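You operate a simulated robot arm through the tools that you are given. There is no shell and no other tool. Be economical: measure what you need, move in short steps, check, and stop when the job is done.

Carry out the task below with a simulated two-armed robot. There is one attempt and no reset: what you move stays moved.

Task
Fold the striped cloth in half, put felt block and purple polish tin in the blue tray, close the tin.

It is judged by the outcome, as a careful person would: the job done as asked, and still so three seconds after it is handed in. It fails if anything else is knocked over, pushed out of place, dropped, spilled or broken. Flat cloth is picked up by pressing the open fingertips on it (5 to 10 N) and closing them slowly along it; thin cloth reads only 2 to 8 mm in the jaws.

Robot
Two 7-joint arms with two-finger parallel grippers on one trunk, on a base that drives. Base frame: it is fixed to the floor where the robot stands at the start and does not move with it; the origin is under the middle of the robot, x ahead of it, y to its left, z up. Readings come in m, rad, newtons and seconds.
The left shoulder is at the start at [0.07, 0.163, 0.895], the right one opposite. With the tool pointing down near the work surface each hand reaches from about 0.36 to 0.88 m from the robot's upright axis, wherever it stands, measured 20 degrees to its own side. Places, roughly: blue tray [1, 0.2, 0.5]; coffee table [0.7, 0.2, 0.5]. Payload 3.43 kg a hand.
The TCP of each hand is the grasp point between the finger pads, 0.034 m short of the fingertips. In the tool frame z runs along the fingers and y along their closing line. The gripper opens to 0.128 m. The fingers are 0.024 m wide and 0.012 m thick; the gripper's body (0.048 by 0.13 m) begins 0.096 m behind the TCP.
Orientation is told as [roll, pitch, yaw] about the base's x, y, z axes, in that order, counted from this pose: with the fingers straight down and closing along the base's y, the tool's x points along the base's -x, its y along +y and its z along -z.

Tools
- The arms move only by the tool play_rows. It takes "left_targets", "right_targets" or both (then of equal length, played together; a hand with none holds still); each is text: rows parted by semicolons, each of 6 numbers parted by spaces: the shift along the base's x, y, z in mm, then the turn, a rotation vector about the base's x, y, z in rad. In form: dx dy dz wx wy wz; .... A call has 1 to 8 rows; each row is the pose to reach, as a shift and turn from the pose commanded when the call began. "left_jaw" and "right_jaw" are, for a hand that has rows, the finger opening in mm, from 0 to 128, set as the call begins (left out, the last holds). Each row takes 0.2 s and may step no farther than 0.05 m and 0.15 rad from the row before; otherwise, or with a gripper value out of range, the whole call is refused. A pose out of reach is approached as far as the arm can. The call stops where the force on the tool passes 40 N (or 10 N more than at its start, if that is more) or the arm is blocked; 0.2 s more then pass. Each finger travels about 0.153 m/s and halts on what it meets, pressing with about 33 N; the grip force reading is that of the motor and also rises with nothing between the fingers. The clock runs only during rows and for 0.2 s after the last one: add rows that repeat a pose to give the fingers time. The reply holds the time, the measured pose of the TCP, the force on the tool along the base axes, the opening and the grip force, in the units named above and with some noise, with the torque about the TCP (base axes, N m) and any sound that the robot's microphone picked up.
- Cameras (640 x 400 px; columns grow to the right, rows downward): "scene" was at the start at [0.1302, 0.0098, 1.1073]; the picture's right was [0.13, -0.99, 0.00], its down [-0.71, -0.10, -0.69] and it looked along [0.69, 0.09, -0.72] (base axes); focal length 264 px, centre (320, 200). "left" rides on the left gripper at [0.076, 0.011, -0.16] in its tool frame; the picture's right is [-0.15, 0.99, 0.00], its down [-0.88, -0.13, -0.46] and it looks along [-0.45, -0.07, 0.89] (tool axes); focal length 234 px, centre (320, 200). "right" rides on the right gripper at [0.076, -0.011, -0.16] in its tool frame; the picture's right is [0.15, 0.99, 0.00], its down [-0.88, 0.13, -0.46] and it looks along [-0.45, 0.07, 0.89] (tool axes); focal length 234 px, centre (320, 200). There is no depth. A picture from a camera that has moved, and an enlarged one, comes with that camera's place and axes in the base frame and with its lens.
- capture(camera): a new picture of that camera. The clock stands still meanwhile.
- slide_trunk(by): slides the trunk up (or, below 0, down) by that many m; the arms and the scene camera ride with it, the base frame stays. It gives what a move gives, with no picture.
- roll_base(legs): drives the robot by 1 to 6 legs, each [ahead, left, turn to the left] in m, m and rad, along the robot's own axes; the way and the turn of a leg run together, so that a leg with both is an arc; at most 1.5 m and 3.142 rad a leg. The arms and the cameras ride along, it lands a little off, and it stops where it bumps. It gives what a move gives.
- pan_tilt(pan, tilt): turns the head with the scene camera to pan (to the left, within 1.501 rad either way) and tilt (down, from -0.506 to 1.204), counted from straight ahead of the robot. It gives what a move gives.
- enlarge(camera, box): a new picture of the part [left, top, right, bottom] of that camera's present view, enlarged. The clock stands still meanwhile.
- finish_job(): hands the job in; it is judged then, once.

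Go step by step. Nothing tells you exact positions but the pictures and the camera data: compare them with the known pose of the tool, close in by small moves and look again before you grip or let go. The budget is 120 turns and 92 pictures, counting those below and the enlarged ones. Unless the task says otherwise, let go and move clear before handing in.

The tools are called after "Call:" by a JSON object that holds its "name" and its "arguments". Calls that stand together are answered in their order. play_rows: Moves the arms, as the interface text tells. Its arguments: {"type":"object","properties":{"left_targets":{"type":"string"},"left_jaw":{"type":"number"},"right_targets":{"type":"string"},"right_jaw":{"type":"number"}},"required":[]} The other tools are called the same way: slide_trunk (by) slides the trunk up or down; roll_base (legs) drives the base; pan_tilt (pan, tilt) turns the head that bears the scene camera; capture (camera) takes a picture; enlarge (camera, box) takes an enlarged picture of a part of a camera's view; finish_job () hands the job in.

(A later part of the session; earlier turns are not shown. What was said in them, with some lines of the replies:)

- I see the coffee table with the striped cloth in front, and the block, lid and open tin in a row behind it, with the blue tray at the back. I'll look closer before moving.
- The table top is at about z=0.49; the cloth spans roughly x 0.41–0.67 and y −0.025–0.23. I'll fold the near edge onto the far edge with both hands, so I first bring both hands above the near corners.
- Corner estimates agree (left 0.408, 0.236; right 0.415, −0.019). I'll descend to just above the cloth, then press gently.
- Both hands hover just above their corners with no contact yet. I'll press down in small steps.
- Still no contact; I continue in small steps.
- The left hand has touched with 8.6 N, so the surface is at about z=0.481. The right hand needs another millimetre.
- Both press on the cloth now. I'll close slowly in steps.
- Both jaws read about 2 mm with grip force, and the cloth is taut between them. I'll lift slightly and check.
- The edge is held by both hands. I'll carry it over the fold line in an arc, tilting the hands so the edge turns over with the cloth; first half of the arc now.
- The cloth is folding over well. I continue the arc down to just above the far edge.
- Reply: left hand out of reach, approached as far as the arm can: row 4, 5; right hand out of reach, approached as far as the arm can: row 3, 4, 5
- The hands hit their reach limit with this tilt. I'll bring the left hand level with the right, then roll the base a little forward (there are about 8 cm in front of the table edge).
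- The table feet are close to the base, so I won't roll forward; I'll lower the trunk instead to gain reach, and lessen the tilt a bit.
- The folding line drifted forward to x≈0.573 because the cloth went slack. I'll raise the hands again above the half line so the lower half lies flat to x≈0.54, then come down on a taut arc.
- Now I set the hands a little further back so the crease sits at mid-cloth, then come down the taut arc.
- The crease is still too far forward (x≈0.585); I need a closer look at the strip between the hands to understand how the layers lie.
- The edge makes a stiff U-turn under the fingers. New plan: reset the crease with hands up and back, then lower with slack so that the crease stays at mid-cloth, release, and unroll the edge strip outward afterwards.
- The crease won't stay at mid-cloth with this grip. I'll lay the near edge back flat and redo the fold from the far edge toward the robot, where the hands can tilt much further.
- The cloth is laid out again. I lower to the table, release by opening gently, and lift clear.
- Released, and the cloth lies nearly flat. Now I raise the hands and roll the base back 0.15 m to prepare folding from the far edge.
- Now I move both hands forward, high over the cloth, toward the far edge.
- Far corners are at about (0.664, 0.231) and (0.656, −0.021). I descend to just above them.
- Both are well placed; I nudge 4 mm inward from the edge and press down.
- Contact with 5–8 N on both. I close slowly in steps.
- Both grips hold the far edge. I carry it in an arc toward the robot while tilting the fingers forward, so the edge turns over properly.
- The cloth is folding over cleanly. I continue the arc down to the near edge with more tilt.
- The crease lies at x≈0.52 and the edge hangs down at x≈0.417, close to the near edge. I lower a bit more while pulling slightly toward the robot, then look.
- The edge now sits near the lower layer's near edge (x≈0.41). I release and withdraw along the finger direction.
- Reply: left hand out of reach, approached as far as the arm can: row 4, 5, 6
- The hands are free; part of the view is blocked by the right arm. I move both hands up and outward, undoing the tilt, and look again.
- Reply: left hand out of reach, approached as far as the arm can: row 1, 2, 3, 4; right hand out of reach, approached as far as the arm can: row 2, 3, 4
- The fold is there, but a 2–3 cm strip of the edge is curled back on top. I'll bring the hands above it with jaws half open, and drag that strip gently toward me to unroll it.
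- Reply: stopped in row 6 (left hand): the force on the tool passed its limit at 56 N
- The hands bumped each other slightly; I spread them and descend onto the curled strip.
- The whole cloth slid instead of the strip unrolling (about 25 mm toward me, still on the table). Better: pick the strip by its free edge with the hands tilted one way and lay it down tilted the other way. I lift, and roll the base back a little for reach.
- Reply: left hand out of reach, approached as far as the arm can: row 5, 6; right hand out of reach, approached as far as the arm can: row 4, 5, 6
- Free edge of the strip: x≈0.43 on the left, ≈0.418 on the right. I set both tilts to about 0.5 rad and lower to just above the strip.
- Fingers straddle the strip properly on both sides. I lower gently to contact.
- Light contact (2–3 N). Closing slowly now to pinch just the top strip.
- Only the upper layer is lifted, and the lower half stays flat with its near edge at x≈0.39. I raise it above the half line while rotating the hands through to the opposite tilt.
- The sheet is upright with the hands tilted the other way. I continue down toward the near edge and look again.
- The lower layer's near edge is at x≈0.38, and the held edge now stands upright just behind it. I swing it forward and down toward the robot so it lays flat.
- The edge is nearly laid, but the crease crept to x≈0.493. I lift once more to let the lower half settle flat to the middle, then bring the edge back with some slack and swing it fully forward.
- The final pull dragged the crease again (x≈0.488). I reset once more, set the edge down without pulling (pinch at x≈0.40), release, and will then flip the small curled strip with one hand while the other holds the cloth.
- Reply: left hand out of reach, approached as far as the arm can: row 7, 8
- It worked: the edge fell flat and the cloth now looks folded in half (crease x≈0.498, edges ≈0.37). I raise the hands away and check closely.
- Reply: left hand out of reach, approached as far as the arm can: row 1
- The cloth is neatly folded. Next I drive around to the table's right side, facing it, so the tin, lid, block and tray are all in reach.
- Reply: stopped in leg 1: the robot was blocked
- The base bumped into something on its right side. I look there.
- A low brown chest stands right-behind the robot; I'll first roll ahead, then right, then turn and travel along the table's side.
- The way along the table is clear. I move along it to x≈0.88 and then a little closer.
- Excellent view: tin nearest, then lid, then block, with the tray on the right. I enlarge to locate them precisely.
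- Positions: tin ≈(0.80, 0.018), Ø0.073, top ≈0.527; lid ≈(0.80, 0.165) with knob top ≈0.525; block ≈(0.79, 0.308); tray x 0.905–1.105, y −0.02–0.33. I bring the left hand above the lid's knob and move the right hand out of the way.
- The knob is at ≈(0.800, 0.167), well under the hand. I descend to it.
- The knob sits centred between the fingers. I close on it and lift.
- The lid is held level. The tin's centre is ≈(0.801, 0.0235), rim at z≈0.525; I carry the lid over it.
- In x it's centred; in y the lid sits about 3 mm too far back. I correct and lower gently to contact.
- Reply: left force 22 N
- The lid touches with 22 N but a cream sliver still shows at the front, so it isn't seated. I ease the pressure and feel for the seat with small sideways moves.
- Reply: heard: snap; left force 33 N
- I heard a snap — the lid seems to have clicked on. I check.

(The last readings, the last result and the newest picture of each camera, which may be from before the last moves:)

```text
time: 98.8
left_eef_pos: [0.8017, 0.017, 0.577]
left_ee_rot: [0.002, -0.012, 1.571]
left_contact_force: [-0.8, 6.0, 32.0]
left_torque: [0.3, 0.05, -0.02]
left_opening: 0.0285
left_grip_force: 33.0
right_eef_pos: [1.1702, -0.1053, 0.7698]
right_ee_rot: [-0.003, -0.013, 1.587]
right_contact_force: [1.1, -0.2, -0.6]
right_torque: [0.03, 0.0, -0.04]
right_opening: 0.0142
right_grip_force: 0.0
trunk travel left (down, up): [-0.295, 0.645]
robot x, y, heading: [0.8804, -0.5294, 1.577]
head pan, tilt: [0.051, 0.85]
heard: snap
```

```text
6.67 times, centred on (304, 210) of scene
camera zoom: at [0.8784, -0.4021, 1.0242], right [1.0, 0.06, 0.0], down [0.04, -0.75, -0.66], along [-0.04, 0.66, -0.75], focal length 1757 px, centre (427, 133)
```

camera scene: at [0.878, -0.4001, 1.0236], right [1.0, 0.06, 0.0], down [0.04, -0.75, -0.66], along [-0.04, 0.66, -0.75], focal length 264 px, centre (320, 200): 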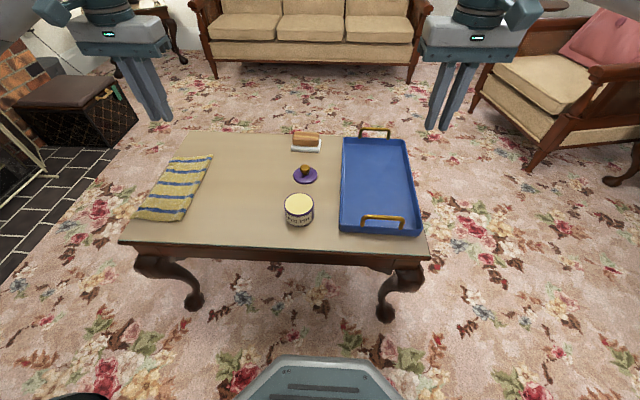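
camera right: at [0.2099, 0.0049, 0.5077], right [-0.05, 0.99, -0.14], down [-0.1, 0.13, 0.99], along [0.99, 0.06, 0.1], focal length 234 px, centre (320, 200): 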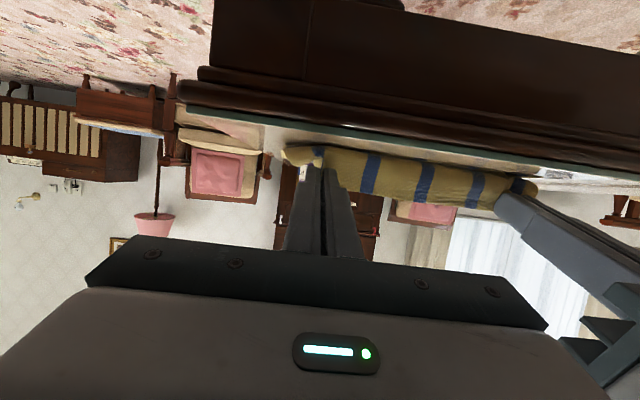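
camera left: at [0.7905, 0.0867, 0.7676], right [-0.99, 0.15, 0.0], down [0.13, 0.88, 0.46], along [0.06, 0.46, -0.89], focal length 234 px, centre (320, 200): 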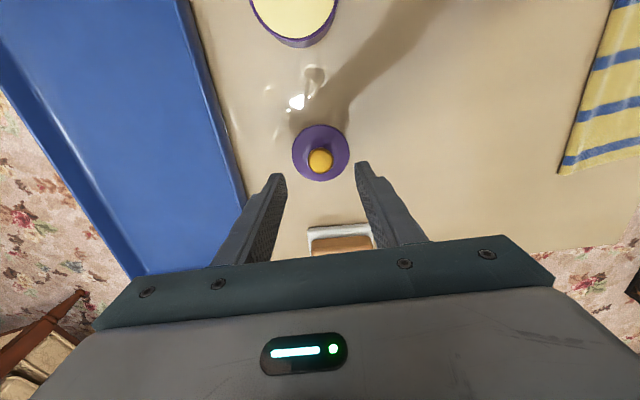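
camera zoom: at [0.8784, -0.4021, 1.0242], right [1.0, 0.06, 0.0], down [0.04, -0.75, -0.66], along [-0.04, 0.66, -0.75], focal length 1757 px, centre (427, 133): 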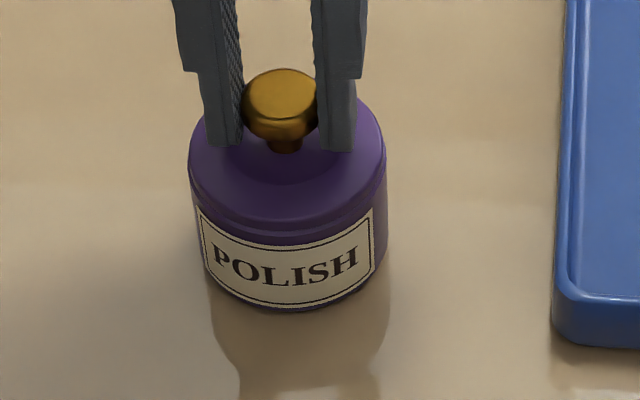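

The lid is flush all round. I release the knob, rise, open wide and descend around the tin's body.

Call:
{"name": "play_rows", "arguments": {"left_targets": "0 0 1.5 0 0 0; 0 0 1.5 0 0 0; 0 0 1.5 0 0 0; 0 0 20 0 0 0; 0 1 40 0 0 0; 0 2 40 0 0 0", "left_jaw": 110}}

Call:
{"name": "play_rows", "arguments": {"left_targets": "0 0 -20 0 0 0; 0 0 -45 0 0 0; 0 0 -70 0 0 0; 0 0 -90 0 0 0"}}

Call:
{"name": "play_rows", "arguments": {"left_targets": "0 0 0 0 0 0; 0 0 0 0 0 0; 0 0 0 0 0 0", "left_jaw": 60}}

Call:
{"name": "enlarge", "arguments": {"camera": "scene", "box": [264, 150, 424, 250]}}

```text
time: 100.2
left_eef_pos: [0.802, 0.0194, 0.6135]
left_ee_rot: [0.005, -0.004, 1.57]
left_contact_force: [-0.1, -0.5, -0.2]
left_torque: [-0.04, 0.01, 0.01]
left_opening: 0.1098
left_grip_force: 0.1
right_eef_pos: [1.17, -0.1036, 0.7674]
right_ee_rot: [-0.003, -0.009, 1.585]
right_contact_force: [-1.0, 0.0, 0.2]
right_torque: [0.04, 0.01, -0.03]
right_opening: 0.014
right_grip_force: 0.1
trunk travel left (down, up): [-0.295, 0.645]
robot x, y, heading: [0.8821, -0.5275, 1.575]
head pan, tilt: [0.051, 0.85]
```

```text
time: 101.2
left_eef_pos: [0.8006, 0.0207, 0.524]
left_ee_rot: [0.003, -0.005, 1.571]
left_contact_force: [-0.1, -0.2, -0.3]
left_torque: [0.0, 0.02, 0.0]
left_opening: 0.11
left_grip_force: 0.0
right_eef_pos: [1.1684, -0.1051, 0.7689]
right_ee_rot: [-0.002, -0.009, 1.586]
right_contact_force: [-0.2, 0.5, -0.1]
right_torque: [-0.02, 0.0, -0.01]
right_opening: 0.0138
right_grip_force: 0.0
trunk travel left (down, up): [-0.295, 0.645]
robot x, y, heading: [0.8852, -0.5242, 1.581]
head pan, tilt: [0.051, 0.85]
```

```text
time: 102.0
left_eef_pos: [0.8004, 0.0193, 0.5249]
left_ee_rot: [0.004, -0.004, 1.573]
left_contact_force: [1.0, -0.1, 0.7]
left_torque: [0.0, 0.02, -0.01]
left_opening: 0.0726
left_grip_force: 33.2
right_eef_pos: [1.17, -0.1046, 0.7679]
right_ee_rot: [-0.005, -0.009, 1.586]
right_contact_force: [-0.2, -0.1, -0.7]
right_torque: [-0.01, -0.03, 0.0]
right_opening: 0.014
right_grip_force: 0.2
trunk travel left (down, up): [-0.295, 0.645]
robot x, y, heading: [0.8848, -0.5266, 1.583]
head pan, tilt: [0.051, 0.85]
```

```text
4.00 times, centred on (344, 200) of scene
camera zoom: at [0.8781, -0.4001, 1.0236], right [1.0, 0.06, 0.0], down [0.04, -0.75, -0.66], along [-0.04, 0.66, -0.75], focal length 1054 px, centre (224, 200)
```

zoom: 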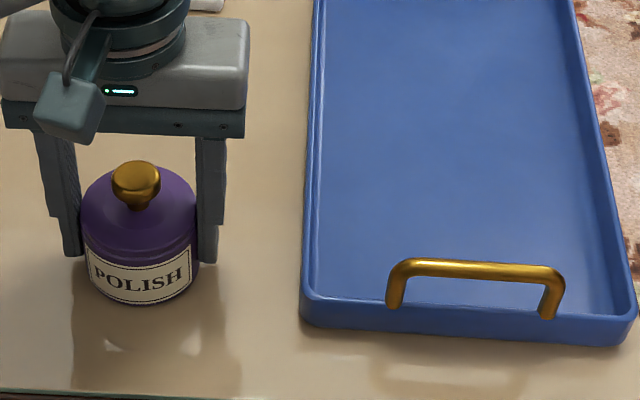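

The tin is held firmly (72.6 mm). I lift it and carry it over the tray to about (0.985, 0.10).

Call:
{"name": "play_rows", "arguments": {"left_targets": "0 0 35 0 0 0; 0 0 75 0 0 0; 36 16 80 0 0 0; 73 32 80 0 0 0; 110 48 80 0 0 0; 147 64 80 0 0 0; 184 80 80 0 0 0; 184 80 80 0 0 0"}}

Call:
{"name": "play_rows", "arguments": {"left_targets": "0 0 -35 0 0 0; 0 0 -60 0 0 0; 0 0 -70 0 0 0; 0 0 -73 0 0 0"}}

Call:
{"name": "enlarge", "arguments": {"camera": "scene", "box": [264, 130, 440, 240]}}

```text
time: 103.8
left_eef_pos: [0.9851, 0.1014, 0.6027]
left_ee_rot: [0.004, -0.006, 1.573]
left_contact_force: [0.2, 0.4, -2.6]
left_torque: [-0.02, 0.0, -0.02]
left_opening: 0.0728
left_grip_force: 32.7
right_eef_pos: [1.1696, -0.1036, 0.7694]
right_ee_rot: [-0.004, -0.009, 1.585]
right_contact_force: [-0.5, -0.4, 0.8]
right_torque: [0.02, -0.01, -0.06]
right_opening: 0.0142
right_grip_force: 0.0
trunk travel left (down, up): [-0.295, 0.645]
robot x, y, heading: [0.8829, -0.5274, 1.58]
head pan, tilt: [0.051, 0.85]
```

```text
time: 104.8
left_eef_pos: [0.9851, 0.1, 0.5321]
left_ee_rot: [0.003, -0.003, 1.572]
left_contact_force: [0.1, -1.1, -1.7]
left_torque: [0.04, 0.0, 0.01]
left_opening: 0.073
left_grip_force: 32.3
right_eef_pos: [1.169, -0.1039, 0.7695]
right_ee_rot: [-0.005, -0.008, 1.586]
right_contact_force: [-0.4, -0.5, 0.8]
right_torque: [-0.01, -0.06, -0.02]
right_opening: 0.014
right_grip_force: 0.1
trunk travel left (down, up): [-0.295, 0.645]
robot x, y, heading: [0.8817, -0.5281, 1.578]
head pan, tilt: [0.051, 0.85]
```

```text
3.64 times, centred on (352, 185) of scene
camera zoom: at [0.8782, -0.4, 1.0236], right [1.0, 0.06, 0.0], down [0.04, -0.75, -0.66], along [-0.04, 0.66, -0.75], focal length 959 px, centre (204, 254)
```

zoom: 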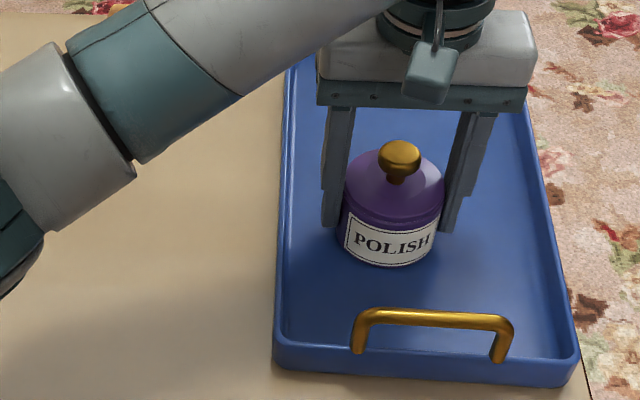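

The tin is just above the tray floor, well inside the rim. I lower to contact.

Call:
{"name": "play_rows", "arguments": {"left_targets": "0 0 -1.5 0 0 0; 0 0 -3 0 0 0"}}

```text
time: 105.3
left_eef_pos: [0.9852, 0.1, 0.5293]
left_ee_rot: [0.002, -0.007, 1.57]
left_contact_force: [0.3, 2.4, 6.0]
left_torque: [-0.03, 0.2, -0.07]
left_opening: 0.0728
left_grip_force: 32.8
right_eef_pos: [1.1701, -0.1039, 0.7691]
right_ee_rot: [-0.002, -0.008, 1.587]
right_contact_force: [0.0, 0.1, -0.8]
right_torque: [-0.04, 0.02, -0.02]
right_opening: 0.0139
right_grip_force: 0.1
trunk travel left (down, up): [-0.295, 0.645]
robot x, y, heading: [0.8805, -0.5286, 1.58]
head pan, tilt: [0.051, 0.85]
```

The tin rests on the tray floor. I release, lift, and move over to the block.

Call:
{"name": "play_rows", "arguments": {"left_targets": "0 0 0 0 0 0; 0 0 0 0 0 0; 0 0 25 0 0 0; 0 0 60 0 0 0; 0 0 95 0 0 0", "left_jaw": 96}}

Call:
{"name": "play_rows", "arguments": {"left_targets": "-32 33 0 0 0 0; -64 66 0 0 0 0; -96 99 0 0 0 0; -128 132 0 0 0 0; -160 165 0 0 0 0; -193 185 0 0 0 0; -193 202 0 0 0 0", "left_jaw": 126}}

Call:
{"name": "capture", "arguments": {"camera": "left"}}

```text
time: 106.5
left_eef_pos: [0.9839, 0.1019, 0.6226]
left_ee_rot: [0.005, -0.004, 1.57]
left_contact_force: [-0.8, -0.9, 0.0]
left_torque: [-0.01, -0.02, -0.01]
left_opening: 0.0962
left_grip_force: 0.0
right_eef_pos: [1.1682, -0.1046, 0.7683]
right_ee_rot: [-0.003, -0.012, 1.588]
right_contact_force: [0.0, 0.7, -0.5]
right_torque: [0.01, 0.02, 0.04]
right_opening: 0.0141
right_grip_force: 0.1
trunk travel left (down, up): [-0.295, 0.645]
robot x, y, heading: [0.8841, -0.5263, 1.585]
head pan, tilt: [0.051, 0.85]
```

```text
time: 108.2
left_eef_pos: [0.7913, 0.2941, 0.6224]
left_ee_rot: [0.004, -0.005, 1.569]
left_contact_force: [-0.5, 0.3, -0.1]
left_torque: [0.02, -0.03, -0.02]
left_opening: 0.1259
left_grip_force: 0.0
left hand out of reach, approached as far as the arm can: row 7
right_eef_pos: [1.1709, -0.1042, 0.7679]
right_ee_rot: [-0.004, -0.008, 1.586]
right_contact_force: [-0.1, -0.3, -0.1]
right_torque: [0.0, 0.02, 0.01]
right_opening: 0.0138
right_grip_force: 0.0
trunk travel left (down, up): [-0.295, 0.645]
robot x, y, heading: [0.8842, -0.5268, 1.583]
head pan, tilt: [0.051, 0.85]
```

```text
13 pictures are left
camera left: at [0.7799, 0.2166, 0.7822], right [-0.99, 0.15, 0.0], down [0.13, 0.88, 0.46], along [0.06, 0.45, -0.89], focal length 234 px, centre (320, 200)
```

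left: 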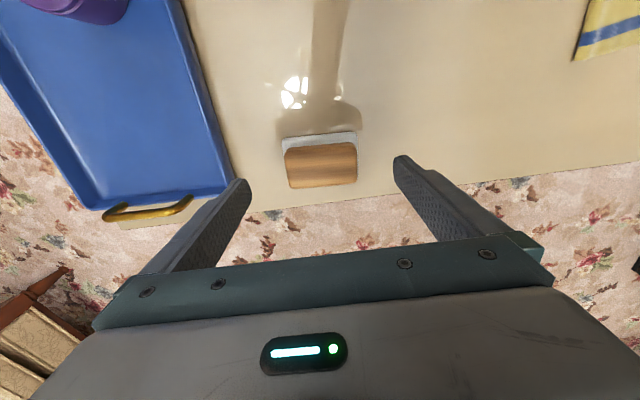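

The block is at ≈(0.790, 0.306), slightly past my reach; I roll the base 4 cm ahead and then align over it.

Call:
{"name": "roll_base", "arguments": {"legs": [[0.045, 0, 0]]}}

```text
time: 109.0
left_eef_pos: [0.792, 0.3382, 0.6221]
left_ee_rot: [0.008, -0.003, 1.573]
left_contact_force: [-0.2, 0.0, -0.7]
left_torque: [-0.04, -0.01, -0.01]
left_opening: 0.1262
left_grip_force: 0.1
right_eef_pos: [1.1693, -0.0593, 0.7672]
right_ee_rot: [-0.003, -0.009, 1.586]
right_contact_force: [1.0, 1.0, -1.1]
right_torque: [-0.04, 0.02, -0.01]
right_opening: 0.0138
right_grip_force: 0.1
trunk travel left (down, up): [-0.295, 0.645]
robot x, y, heading: [0.8838, -0.482, 1.582]
head pan, tilt: [0.051, 0.85]
```

Call:
{"name": "play_rows", "arguments": {"left_targets": "-2 -32 0 0 0 0; -2 -32 -30 0 0 0; -2 -32 -60 0 0 0; -2 -32 -80 0 0 0; -2 -32 -88 0 0 0"}}

Call:
{"name": "enlarge", "arguments": {"camera": "left", "box": [200, 80, 440, 230]}}

Call:
{"name": "enlarge", "arguments": {"camera": "scene", "box": [254, 120, 350, 180]}}

```text
time: 110.2
left_eef_pos: [0.7891, 0.3065, 0.5353]
left_ee_rot: [0.003, -0.005, 1.57]
left_contact_force: [-0.6, 0.1, -0.8]
left_torque: [-0.03, -0.01, -0.01]
left_opening: 0.1259
left_grip_force: 0.0
right_eef_pos: [1.1698, -0.0611, 0.7687]
right_ee_rot: [-0.003, -0.008, 1.588]
right_contact_force: [0.6, -1.0, -0.4]
right_torque: [-0.01, 0.03, 0.01]
right_opening: 0.014
right_grip_force: 0.2
trunk travel left (down, up): [-0.295, 0.645]
robot x, y, heading: [0.881, -0.4815, 1.579]
head pan, tilt: [0.051, 0.85]
```

```text
2.67 times, centred on (320, 155) of left
camera zoom: at [0.7781, 0.2293, 0.6942], right [-0.99, 0.15, 0.0], down [0.13, 0.88, 0.46], along [0.06, 0.45, -0.89], focal length 624 px, centre (320, 320)
```

zoom: 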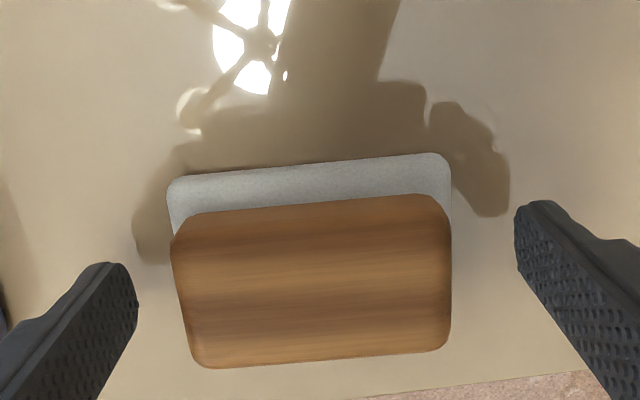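

```text
6.67 times, centred on (302, 150) of scene
camera zoom: at [0.8778, -0.3557, 1.0236], right [1.0, 0.06, 0.0], down [0.04, -0.75, -0.66], along [-0.04, 0.66, -0.75], focal length 1757 px, centre (440, 533)
```

zoom: 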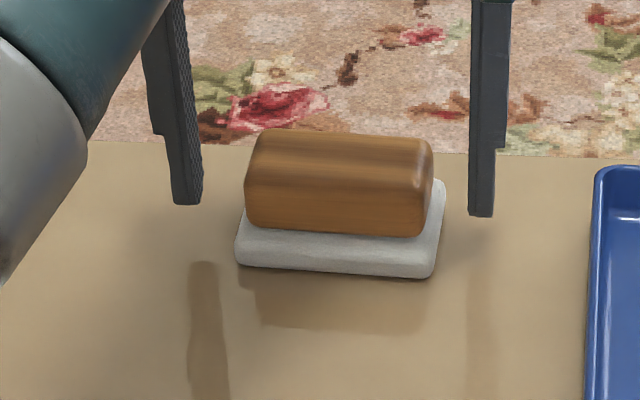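

The block lies squarely between the fingers. I close on its wooden ends and lift.

Call:
{"name": "play_rows", "arguments": {"left_targets": "0 0 -2 0 0 0; 0 0 -2 0 0 0; 0 0 -2 0 0 0", "left_jaw": 70}}

Call:
{"name": "play_rows", "arguments": {"left_targets": "0 0 20 0 0 0; 0 0 50 0 0 0; 0 0 80 0 0 0; 0 0 80 0 0 0"}}

Call:
{"name": "enlarge", "arguments": {"camera": "scene", "box": [254, 110, 446, 230]}}

```text
time: 111.0
left_eef_pos: [0.7907, 0.3048, 0.5349]
left_ee_rot: [0.004, -0.005, 1.57]
left_contact_force: [-1.0, 1.4, 7.5]
left_torque: [0.1, -0.13, -0.07]
left_opening: 0.0848
left_grip_force: 32.7
right_eef_pos: [1.17, -0.0606, 0.7692]
right_ee_rot: [-0.005, -0.012, 1.586]
right_contact_force: [-0.7, 0.0, 0.1]
right_torque: [0.01, -0.01, 0.01]
right_opening: 0.014
right_grip_force: 0.1
trunk travel left (down, up): [-0.295, 0.645]
robot x, y, heading: [0.8811, -0.4848, 1.583]
head pan, tilt: [0.051, 0.85]
```

```text
time: 112.0
left_eef_pos: [0.7894, 0.3042, 0.6129]
left_ee_rot: [0.004, -0.003, 1.57]
left_contact_force: [-0.4, -0.1, -1.1]
left_torque: [0.03, 0.01, -0.01]
left_opening: 0.0849
left_grip_force: 33.1
right_eef_pos: [1.1697, -0.0599, 0.7682]
right_ee_rot: [-0.005, -0.008, 1.585]
right_contact_force: [0.2, 1.1, -0.1]
right_torque: [0.01, -0.02, 0.01]
right_opening: 0.0143
right_grip_force: 0.0
trunk travel left (down, up): [-0.295, 0.645]
robot x, y, heading: [0.8842, -0.4837, 1.577]
head pan, tilt: [0.051, 0.85]
```

```text
3.33 times, centred on (350, 170) of scene
camera zoom: at [0.8777, -0.3556, 1.0236], right [1.0, 0.06, 0.0], down [0.04, -0.75, -0.66], along [-0.04, 0.66, -0.75], focal length 879 px, centre (220, 300)
```

zoom: 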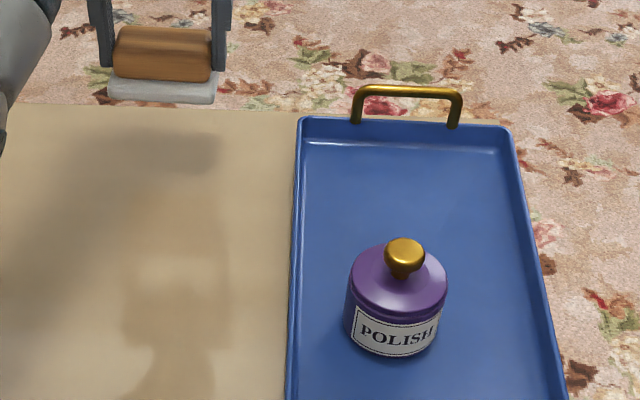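

The block is held. I carry it over the tray to about (1.00, 0.225), behind the tin, and lower it.

Call:
{"name": "play_rows", "arguments": {"left_targets": "35 -13 0 0 0 0; 70 -26 0 0 0 0; 105 -40 0 0 0 0; 140 -53 0 0 0 0; 175 -67 0 0 0 0; 210 -79 0 0 0 0; 210 -79 -35 0 0 0; 210 -79 -65 0 0 0"}}

Call:
{"name": "play_rows", "arguments": {"left_targets": "0 0 -4 0 0 0; 0 0 -7 0 0 0; 0 0 -9 0 0 0"}}

Call:
{"name": "enlarge", "arguments": {"camera": "scene", "box": [254, 110, 446, 230]}}

```text
time: 113.8
left_eef_pos: [1.0009, 0.2268, 0.5485]
left_ee_rot: [0.004, -0.002, 1.572]
left_contact_force: [0.2, 0.2, -1.2]
left_torque: [-0.01, 0.01, -0.01]
left_opening: 0.0848
left_grip_force: 32.8
right_eef_pos: [1.1697, -0.0602, 0.7692]
right_ee_rot: [-0.003, -0.009, 1.588]
right_contact_force: [0.2, 0.3, -0.8]
right_torque: [-0.03, 0.0, -0.01]
right_opening: 0.0141
right_grip_force: 0.0
trunk travel left (down, up): [-0.295, 0.645]
robot x, y, heading: [0.8804, -0.4853, 1.575]
head pan, tilt: [0.051, 0.85]
```

```text
time: 114.7
left_eef_pos: [1.0001, 0.2255, 0.541]
left_ee_rot: [0.007, -0.005, 1.57]
left_contact_force: [-0.4, -0.2, -0.8]
left_torque: [-0.03, -0.02, -0.01]
left_opening: 0.0844
left_grip_force: 33.2
right_eef_pos: [1.1681, -0.0598, 0.7691]
right_ee_rot: [-0.003, -0.009, 1.586]
right_contact_force: [0.3, 0.0, 0.1]
right_torque: [0.02, -0.02, 0.01]
right_opening: 0.0139
right_grip_force: 0.0
trunk travel left (down, up): [-0.295, 0.645]
robot x, y, heading: [0.8822, -0.4853, 1.582]
head pan, tilt: [0.051, 0.85]
```

```text
3.33 times, centred on (350, 170) of scene
camera zoom: at [0.8778, -0.3557, 1.0236], right [1.0, 0.06, 0.0], down [0.04, -0.75, -0.66], along [-0.04, 0.66, -0.75], focal length 879 px, centre (220, 300)
```

zoom: 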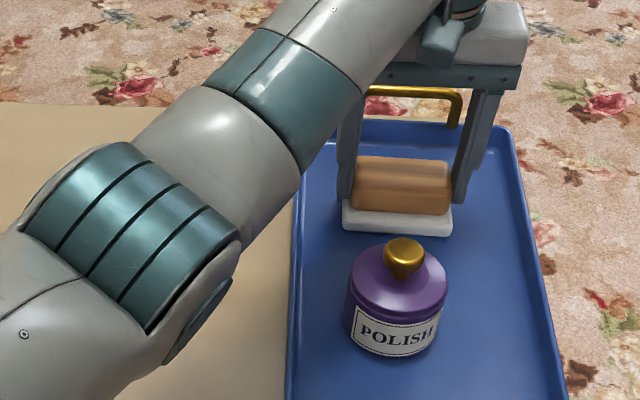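

Still slightly above the floor and well placed. I lower to contact.

Call:
{"name": "play_rows", "arguments": {"left_targets": "0 0 -1.5 0 0 0; 0 0 -3 0 0 0"}}

```text
time: 115.2
left_eef_pos: [0.9999, 0.226, 0.5394]
left_ee_rot: [0.004, -0.008, 1.569]
left_contact_force: [0.1, -0.2, 12.8]
left_torque: [-0.28, -0.29, -0.13]
left_opening: 0.0844
left_grip_force: 32.9
right_eef_pos: [1.1698, -0.061, 0.7695]
right_ee_rot: [-0.004, -0.009, 1.587]
right_contact_force: [-0.5, -0.6, -0.2]
right_torque: [-0.02, -0.02, 0.02]
right_opening: 0.0139
right_grip_force: 0.0
trunk travel left (down, up): [-0.295, 0.645]
robot x, y, heading: [0.8822, -0.4817, 1.578]
head pan, tilt: [0.051, 0.85]
```

The block rests on the tray floor (13 N). I open, lift clear and take a look.

Call:
{"name": "play_rows", "arguments": {"left_targets": "0 0 0.5 0 0 0; 0 0 0.5 0 0 0; 0 0 30 0 0 0; 0 0 70 0 0 0; 0 0 110 0 0 0; -40 -20 130 0 0 0; -85 -40 140 0 0 0; -130 -60 150 0 0 0", "left_jaw": 108}}

Call:
{"name": "play_rows", "arguments": {"left_targets": "-45 -15 0 0 0 0; -90 -30 0 0 0 0; -135 -45 0 0 0 0; -180 -60 0 0 0 0; -225 -75 0 0 0 0; -260 -90 0 0 0 0"}}

Call:
{"name": "capture", "arguments": {"camera": "scene"}}

```text
refused: row 7 steps farther than a row can; nothing moved
```

```text
time: 116.7
left_eef_pos: [0.736, 0.1352, 0.539]
left_ee_rot: [0.006, -0.007, 1.572]
left_contact_force: [3.2, 3.9, 19.4]
left_torque: [0.18, -0.79, 0.06]
left_opening: 0.0845
left_grip_force: 33.1
right_eef_pos: [1.1704, -0.0607, 0.7699]
right_ee_rot: [-0.005, -0.009, 1.583]
right_contact_force: [0.8, 0.9, 0.0]
right_torque: [0.0, -0.02, 0.0]
right_opening: 0.0137
right_grip_force: 0.0
trunk travel left (down, up): [-0.295, 0.645]
robot x, y, heading: [0.8816, -0.4834, 1.577]
head pan, tilt: [0.051, 0.85]
```

```text
8 pictures are left
camera scene: at [0.8779, -0.3571, 1.0239], right [1.0, 0.06, 0.0], down [0.04, -0.75, -0.66], along [-0.04, 0.66, -0.75], focal length 264 px, centre (320, 200)
```

scene: 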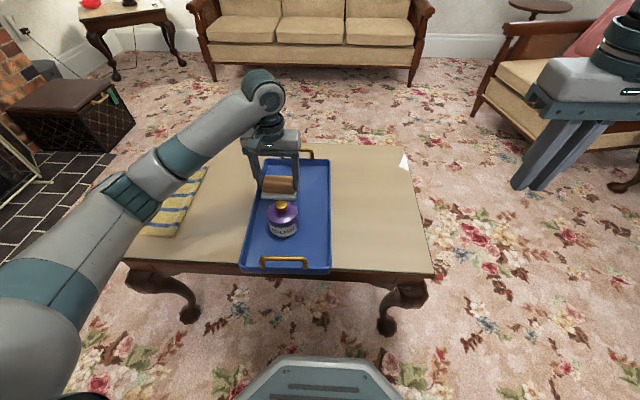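

The previous release call was refused (one step too long), so the hand dragged the block and with it the tray about 0.26 m to the side; nothing fell and the cloth wasn't reached. I look closely before putting it right.

Call:
{"name": "enlarge", "arguments": {"camera": "scene", "box": [210, 130, 370, 280]}}

```text
2.67 times, centred on (290, 205) of scene
camera zoom: at [0.8779, -0.3571, 1.0239], right [1.0, 0.06, 0.0], down [0.04, -0.75, -0.66], along [-0.04, 0.66, -0.75], focal length 703 px, centre (400, 187)
```

zoom: 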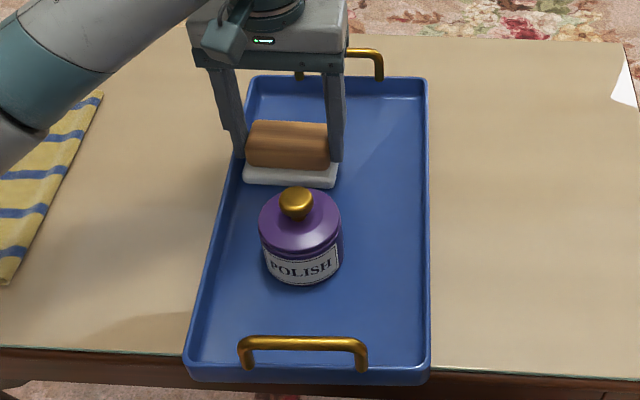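

The tray has moved about 0.23 m in −x and 0.075 m in −y, turned ~0.08 rad. First I free the block: lift 4 mm, shift it toward the tray's middle, set it down and release.

Call:
{"name": "play_rows", "arguments": {"left_targets": "0 0 3 0 0 0; 0 0 6 0 0 0; 10 2 6 0 0 0; 22 4 6 0 0 0; 22 4 3 0 0 0; 22 4 1 0 0 0"}}

```text
time: 118.0
left_eef_pos: [0.7627, 0.1402, 0.5405]
left_ee_rot: [0.003, -0.004, 1.57]
left_contact_force: [-1.7, -3.7, 9.4]
left_torque: [-0.15, -0.04, -0.12]
left_opening: 0.0843
left_grip_force: 33.5
right_eef_pos: [1.1691, -0.0597, 0.7687]
right_ee_rot: [-0.004, -0.01, 1.585]
right_contact_force: [0.7, 0.8, -0.6]
right_torque: [0.0, -0.01, 0.0]
right_opening: 0.014
right_grip_force: 0.0
trunk travel left (down, up): [-0.295, 0.645]
robot x, y, heading: [0.8809, -0.4814, 1.578]
head pan, tilt: [0.051, 0.85]
```

Call:
{"name": "play_rows", "arguments": {"left_targets": "0 0 0 0 0 0; 0 0 0 0 0 0; 0 0 25 0 0 0; 0 0 60 0 0 0; 0 0 95 0 0 0", "left_jaw": 104}}

Call:
{"name": "enlarge", "arguments": {"camera": "scene", "box": [210, 130, 370, 280]}}

```text
time: 119.2
left_eef_pos: [0.7626, 0.1403, 0.6336]
left_ee_rot: [0.005, -0.007, 1.571]
left_contact_force: [-0.3, 0.3, -0.3]
left_torque: [-0.01, -0.02, -0.02]
left_opening: 0.1038
left_grip_force: 0.0
right_eef_pos: [1.1688, -0.0601, 0.7696]
right_ee_rot: [-0.003, -0.009, 1.588]
right_contact_force: [-0.1, -0.2, 0.8]
right_torque: [0.0, 0.01, 0.0]
right_opening: 0.0139
right_grip_force: 0.1
trunk travel left (down, up): [-0.295, 0.645]
robot x, y, heading: [0.8812, -0.4834, 1.586]
head pan, tilt: [0.051, 0.85]
```

```text
2.67 times, centred on (290, 205) of scene
camera zoom: at [0.8778, -0.356, 1.0236], right [1.0, 0.06, 0.0], down [0.04, -0.75, -0.66], along [-0.04, 0.66, -0.75], focal length 703 px, centre (400, 187)
```

zoom: 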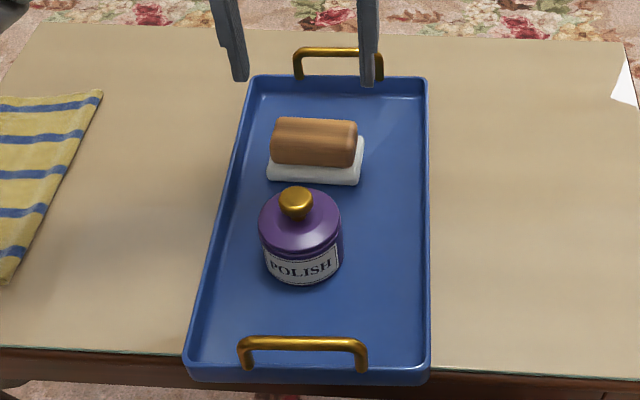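

Released cleanly; tin and block stand well in the tray. Now both hands go to the tray's long walls to slide it back: I bring them above the left and right walls.

Call:
{"name": "play_rows", "arguments": {"left_targets": "-10 -6 0 0 0 0; -20 -12 0 0 0 0; -30 -20 0 0 0 0; -40 -26 0 0 0 0; -50 -32 0 0 0 0.02; -60 -38 0 0 0 0.03; -70 -44 0 0 0 0.05; -77 -50 -20 0 0 0.05", "right_targets": "-37 19 0 0 0 0; -74 38 0 0 0 0; -111 57 -10 0 0 0; -148 76 -30 0 0 0; -185 95 -50 0 0 0; -222 114 -75 0 0 0.01; -259 133 -100 0 0 0.02; -297 150 -120 0 0 0.03", "left_jaw": 36, "right_jaw": 36}}

Call:
{"name": "enlarge", "arguments": {"camera": "scene", "box": [210, 130, 370, 280]}}

```text
time: 121.0
left_eef_pos: [0.6842, 0.0885, 0.611]
left_ee_rot: [0.006, -0.004, 1.62]
left_contact_force: [0.3, -0.7, 0.0]
left_torque: [-0.01, 0.04, 0.02]
left_opening: 0.0359
left_grip_force: 0.1
right_eef_pos: [0.8718, 0.0911, 0.6499]
right_ee_rot: [-0.003, -0.008, 1.617]
right_contact_force: [-0.1, 0.5, 0.5]
right_torque: [0.03, -0.02, -0.04]
right_opening: 0.0359
right_grip_force: 0.1
trunk travel left (down, up): [-0.295, 0.645]
robot x, y, heading: [0.8816, -0.4815, 1.574]
head pan, tilt: [0.051, 0.85]
```

```text
2.67 times, centred on (290, 205) of scene
camera zoom: at [0.877, -0.3554, 1.0236], right [1.0, 0.06, 0.0], down [0.04, -0.75, -0.66], along [-0.04, 0.66, -0.75], focal length 703 px, centre (400, 187)
```

zoom: 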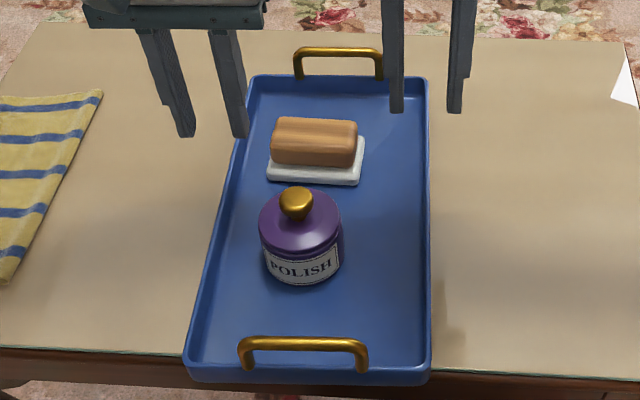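

The hands are aligned with the walls. I descend so the fingers straddle each wall, then grip.

Call:
{"name": "play_rows", "arguments": {"left_targets": "-1 0 -5 0 0 0; -1 0 -25 0 0 0; -1 0 -45 0 0 0; -1 0 -65 0 0 0; -1 0 -80 0 0 0", "right_targets": "2 0 -40 0 0 0; 2 0 -70 0 0 0; 2 0 -90 0 0 0; 2 0 -105 0 0 0; 2 0 -119 0 0 0"}}

Call:
{"name": "play_rows", "arguments": {"left_targets": "0 0 0 0 0 0; 0 0 0 0 0 0", "right_targets": "0 0 0 0 0 0; 0 0 0 0 0 0", "left_jaw": 2, "right_jaw": 2}}

```text
time: 122.2
left_eef_pos: [0.6846, 0.091, 0.5314]
left_ee_rot: [0.004, -0.003, 1.622]
left_contact_force: [-0.5, -0.8, -0.5]
left_torque: [0.01, 0.02, -0.02]
left_opening: 0.036
left_grip_force: 0.0
right_eef_pos: [0.8757, 0.0893, 0.5302]
right_ee_rot: [-0.005, -0.009, 1.616]
right_contact_force: [0.4, -0.6, 0.5]
right_torque: [0.0, 0.03, 0.01]
right_opening: 0.036
right_grip_force: 0.0
trunk travel left (down, up): [-0.295, 0.645]
robot x, y, heading: [0.8804, -0.483, 1.577]
head pan, tilt: [0.051, 0.85]
```

```text
time: 122.8
left_eef_pos: [0.6813, 0.0907, 0.5318]
left_ee_rot: [0.008, -0.002, 1.623]
left_contact_force: [-18.3, -1.0, 0.1]
left_torque: [0.21, 0.4, -0.62]
left_opening: 0.0049
left_grip_force: 32.3
right_eef_pos: [0.8766, 0.0904, 0.5293]
right_ee_rot: [-0.007, -0.008, 1.613]
right_contact_force: [19.6, -0.2, 4.1]
right_torque: [-0.31, -0.26, -0.21]
right_opening: 0.0045
right_grip_force: 32.6
trunk travel left (down, up): [-0.295, 0.645]
robot x, y, heading: [0.8804, -0.4832, 1.578]
head pan, tilt: [0.051, 0.85]
```

Both walls are gripped. I slide the tray slowly back: +0.227 m in x, +0.075 m in y, turning it back ~0.07 rad — first half.

Call:
{"name": "play_rows", "arguments": {"left_targets": "11 5 0.5 0 0 -0.004; 25 10 0.5 0 0 -0.009; 39 15 0.5 0 0 -0.013; 54 20 0.5 0 0 -0.017; 68 26 0.5 0 0 -0.022; 82 31 0.5 0 0 -0.026; 96 36 0.5 0 0 -0.031; 111 41 0.5 0 0 -0.035", "right_targets": "16 4 0.5 0 0 -0.004; 31 8 0.5 0 0 -0.009; 45 13 0.5 0 0 -0.013; 60 17 0.5 0 0 -0.017; 74 21 0.5 0 0 -0.022; 88 25 0.5 0 0 -0.026; 102 30 0.5 0 0 -0.031; 117 34 0.5 0 0 -0.035"}}

Call:
{"name": "enlarge", "arguments": {"camera": "scene", "box": [230, 120, 410, 280]}}

```text
time: 124.7
left_eef_pos: [0.7967, 0.1317, 0.5317]
left_ee_rot: [0.002, -0.007, 1.582]
left_contact_force: [19.0, -5.1, 0.0]
left_torque: [-0.62, -0.47, -0.39]
left_opening: 0.0046
left_grip_force: 33.0
right_eef_pos: [0.9925, 0.1225, 0.5292]
right_ee_rot: [0.0, -0.008, 1.583]
right_contact_force: [-18.2, 5.8, 0.0]
right_torque: [0.0, 0.52, -0.33]
right_opening: 0.0045
right_grip_force: 32.8
trunk travel left (down, up): [-0.295, 0.645]
robot x, y, heading: [0.8818, -0.482, 1.58]
head pan, tilt: [0.051, 0.85]
```

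```text
2.50 times, centred on (320, 200) of scene
camera zoom: at [0.8779, -0.3553, 1.0235], right [1.0, 0.06, 0.0], down [0.04, -0.75, -0.66], along [-0.04, 0.66, -0.75], focal length 659 px, centre (320, 200)
```

zoom: 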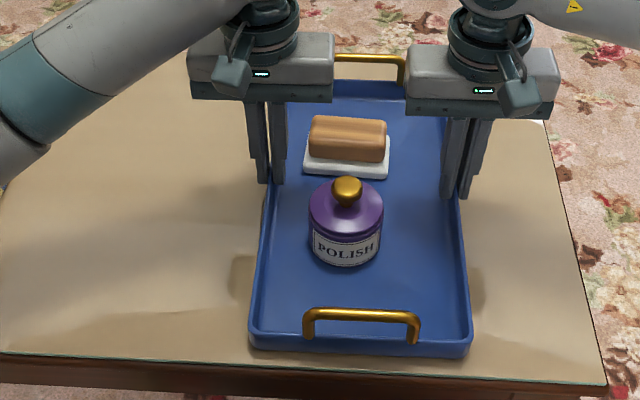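

The tray slides back well with everything standing. Second half.

Call:
{"name": "play_rows", "arguments": {"left_targets": "16 5 0 0 0 -0.004; 30 10 0 0 0 -0.009; 44 15 0 0 0 -0.013; 58 20 0 0 0 -0.017; 72 26 0 0 0 -0.022; 86 31 0 0 0 -0.026; 101 36 0 0 0 -0.031; 115 41 0 0 0 -0.035", "right_targets": "13 4 0 0 0 -0.004; 27 8 0 0 0 -0.009; 41 13 0 0 0 -0.013; 55 17 0 0 0 -0.017; 69 21 0 0 0 -0.022; 83 25 0 0 0 -0.026; 98 30 0 0 0 -0.031; 112 34 0 0 0 -0.035"}}

Call:
{"name": "enlarge", "arguments": {"camera": "scene", "box": [270, 110, 450, 260]}}

```text
time: 126.5
left_eef_pos: [0.9094, 0.1736, 0.5335]
left_ee_rot: [0.003, -0.004, 1.55]
left_contact_force: [13.5, -9.0, -0.8]
left_torque: [-0.43, -0.45, -0.77]
left_opening: 0.0046
left_grip_force: 33.3
right_eef_pos: [1.1047, 0.1574, 0.5298]
right_ee_rot: [-0.001, -0.009, 1.545]
right_contact_force: [-13.3, 7.4, 1.0]
right_torque: [0.56, 0.33, -0.67]
right_opening: 0.0048
right_grip_force: 33.1
trunk travel left (down, up): [-0.295, 0.645]
robot x, y, heading: [0.8845, -0.4829, 1.58]
head pan, tilt: [0.051, 0.85]
```

```text
2.67 times, centred on (360, 185) of scene
camera zoom: at [0.8781, -0.3552, 1.0235], right [1.0, 0.06, 0.0], down [0.04, -0.75, -0.66], along [-0.04, 0.66, -0.75], focal length 703 px, centre (213, 240)
```

zoom: 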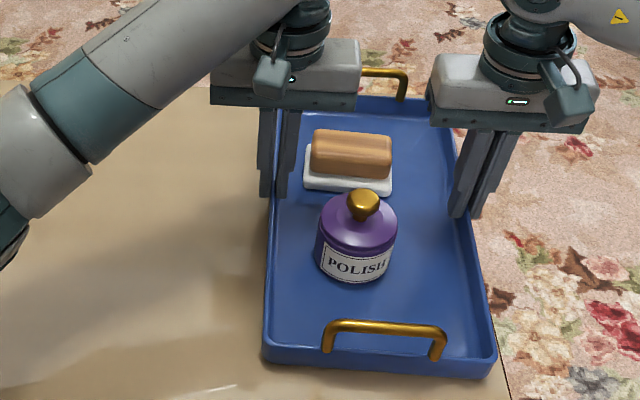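

The tray is back where it stood (near corners match the original within a few mm). I open the fingers just a little and lift both hands straight up.

Call:
{"name": "play_rows", "arguments": {"left_targets": "0 0 0 0 0 0; 0 0 0 0 0 0; 0 0 20 0 0 0; 0 0 60 0 0 0; 0 0 100 0 0 0; 0 0 140 0 0 0; 0 0 180 0 0 0", "right_targets": "0 0 0 0 0 0; 0 0 0 0 0 0; 0 0 20 0 0 0; 0 0 60 0 0 0; 0 0 100 0 0 0; 0 0 140 0 0 0; 0 0 180 0 0 0", "left_jaw": 20, "right_jaw": 20}}

```text
time: 128.1
left_eef_pos: [0.9089, 0.1728, 0.7148]
left_ee_rot: [0.003, -0.004, 1.551]
left_contact_force: [-0.2, -0.3, 0.6]
left_torque: [0.04, 0.01, -0.02]
left_opening: 0.02
left_grip_force: 0.0
right_eef_pos: [1.103, 0.1547, 0.7111]
right_ee_rot: [-0.005, -0.009, 1.545]
right_contact_force: [-0.4, -0.3, 1.1]
right_torque: [-0.02, -0.02, 0.0]
right_opening: 0.02
right_grip_force: 0.1
trunk travel left (down, up): [-0.295, 0.645]
robot x, y, heading: [0.8827, -0.482, 1.584]
head pan, tilt: [0.051, 0.85]
```

Both hands are clear. I back the robot away from the table a little and take a final look.

Call:
{"name": "roll_base", "arguments": {"legs": [[-0.2, 0, 0]]}}

Call:
{"name": "capture", "arguments": {"camera": "scene"}}

```text
time: 129.6
left_eef_pos: [0.9103, -0.0216, 0.7155]
left_ee_rot: [0.003, -0.005, 1.554]
left_contact_force: [-0.3, 0.0, 1.0]
left_torque: [0.02, -0.01, -0.01]
left_opening: 0.0201
left_grip_force: 0.0
right_eef_pos: [1.1029, -0.0382, 0.7114]
right_ee_rot: [-0.002, -0.011, 1.548]
right_contact_force: [0.0, -0.1, 0.9]
right_torque: [0.01, -0.01, -0.02]
right_opening: 0.0202
right_grip_force: 0.1
trunk travel left (down, up): [-0.295, 0.645]
robot x, y, heading: [0.8851, -0.6781, 1.575]
head pan, tilt: [0.051, 0.85]
```

```text
2 pictures are left
camera scene: at [0.8791, -0.5503, 1.0238], right [1.0, 0.06, 0.0], down [0.05, -0.75, -0.66], along [-0.04, 0.66, -0.75], focal length 264 px, centre (320, 200)
```

scene: 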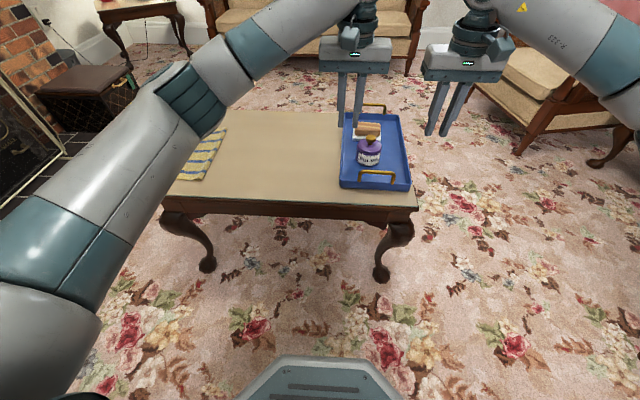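

The cloth is folded, the closed tin and the block are in the tray, the tray is back in its place, and both hands are clear. I hand in the job.

Call:
{"name": "finish_job", "arguments": {}}

```text
The job is handed in.
```

I folded the striped cloth in half, snapped the lid onto the purple polish tin, and put the tin and the felt block in the blue tray.

Three things did not go cleanly:
- **Tray:** one of my moves was refused while I still held the block, so the next one dragged the tray about 0.23 m. I slid it back; its two near corners measure within a few millimetres of where they started. Nothing tipped or fell out.
- **Cloth:** it took several tries and now lies right at the table's near edge, about 4 cm closer than before. One corner reaches the edge.
- **Floor:** the robot's base bumped something while driving around the table, probably a low brown chest behind it. I did not check whether it moved.
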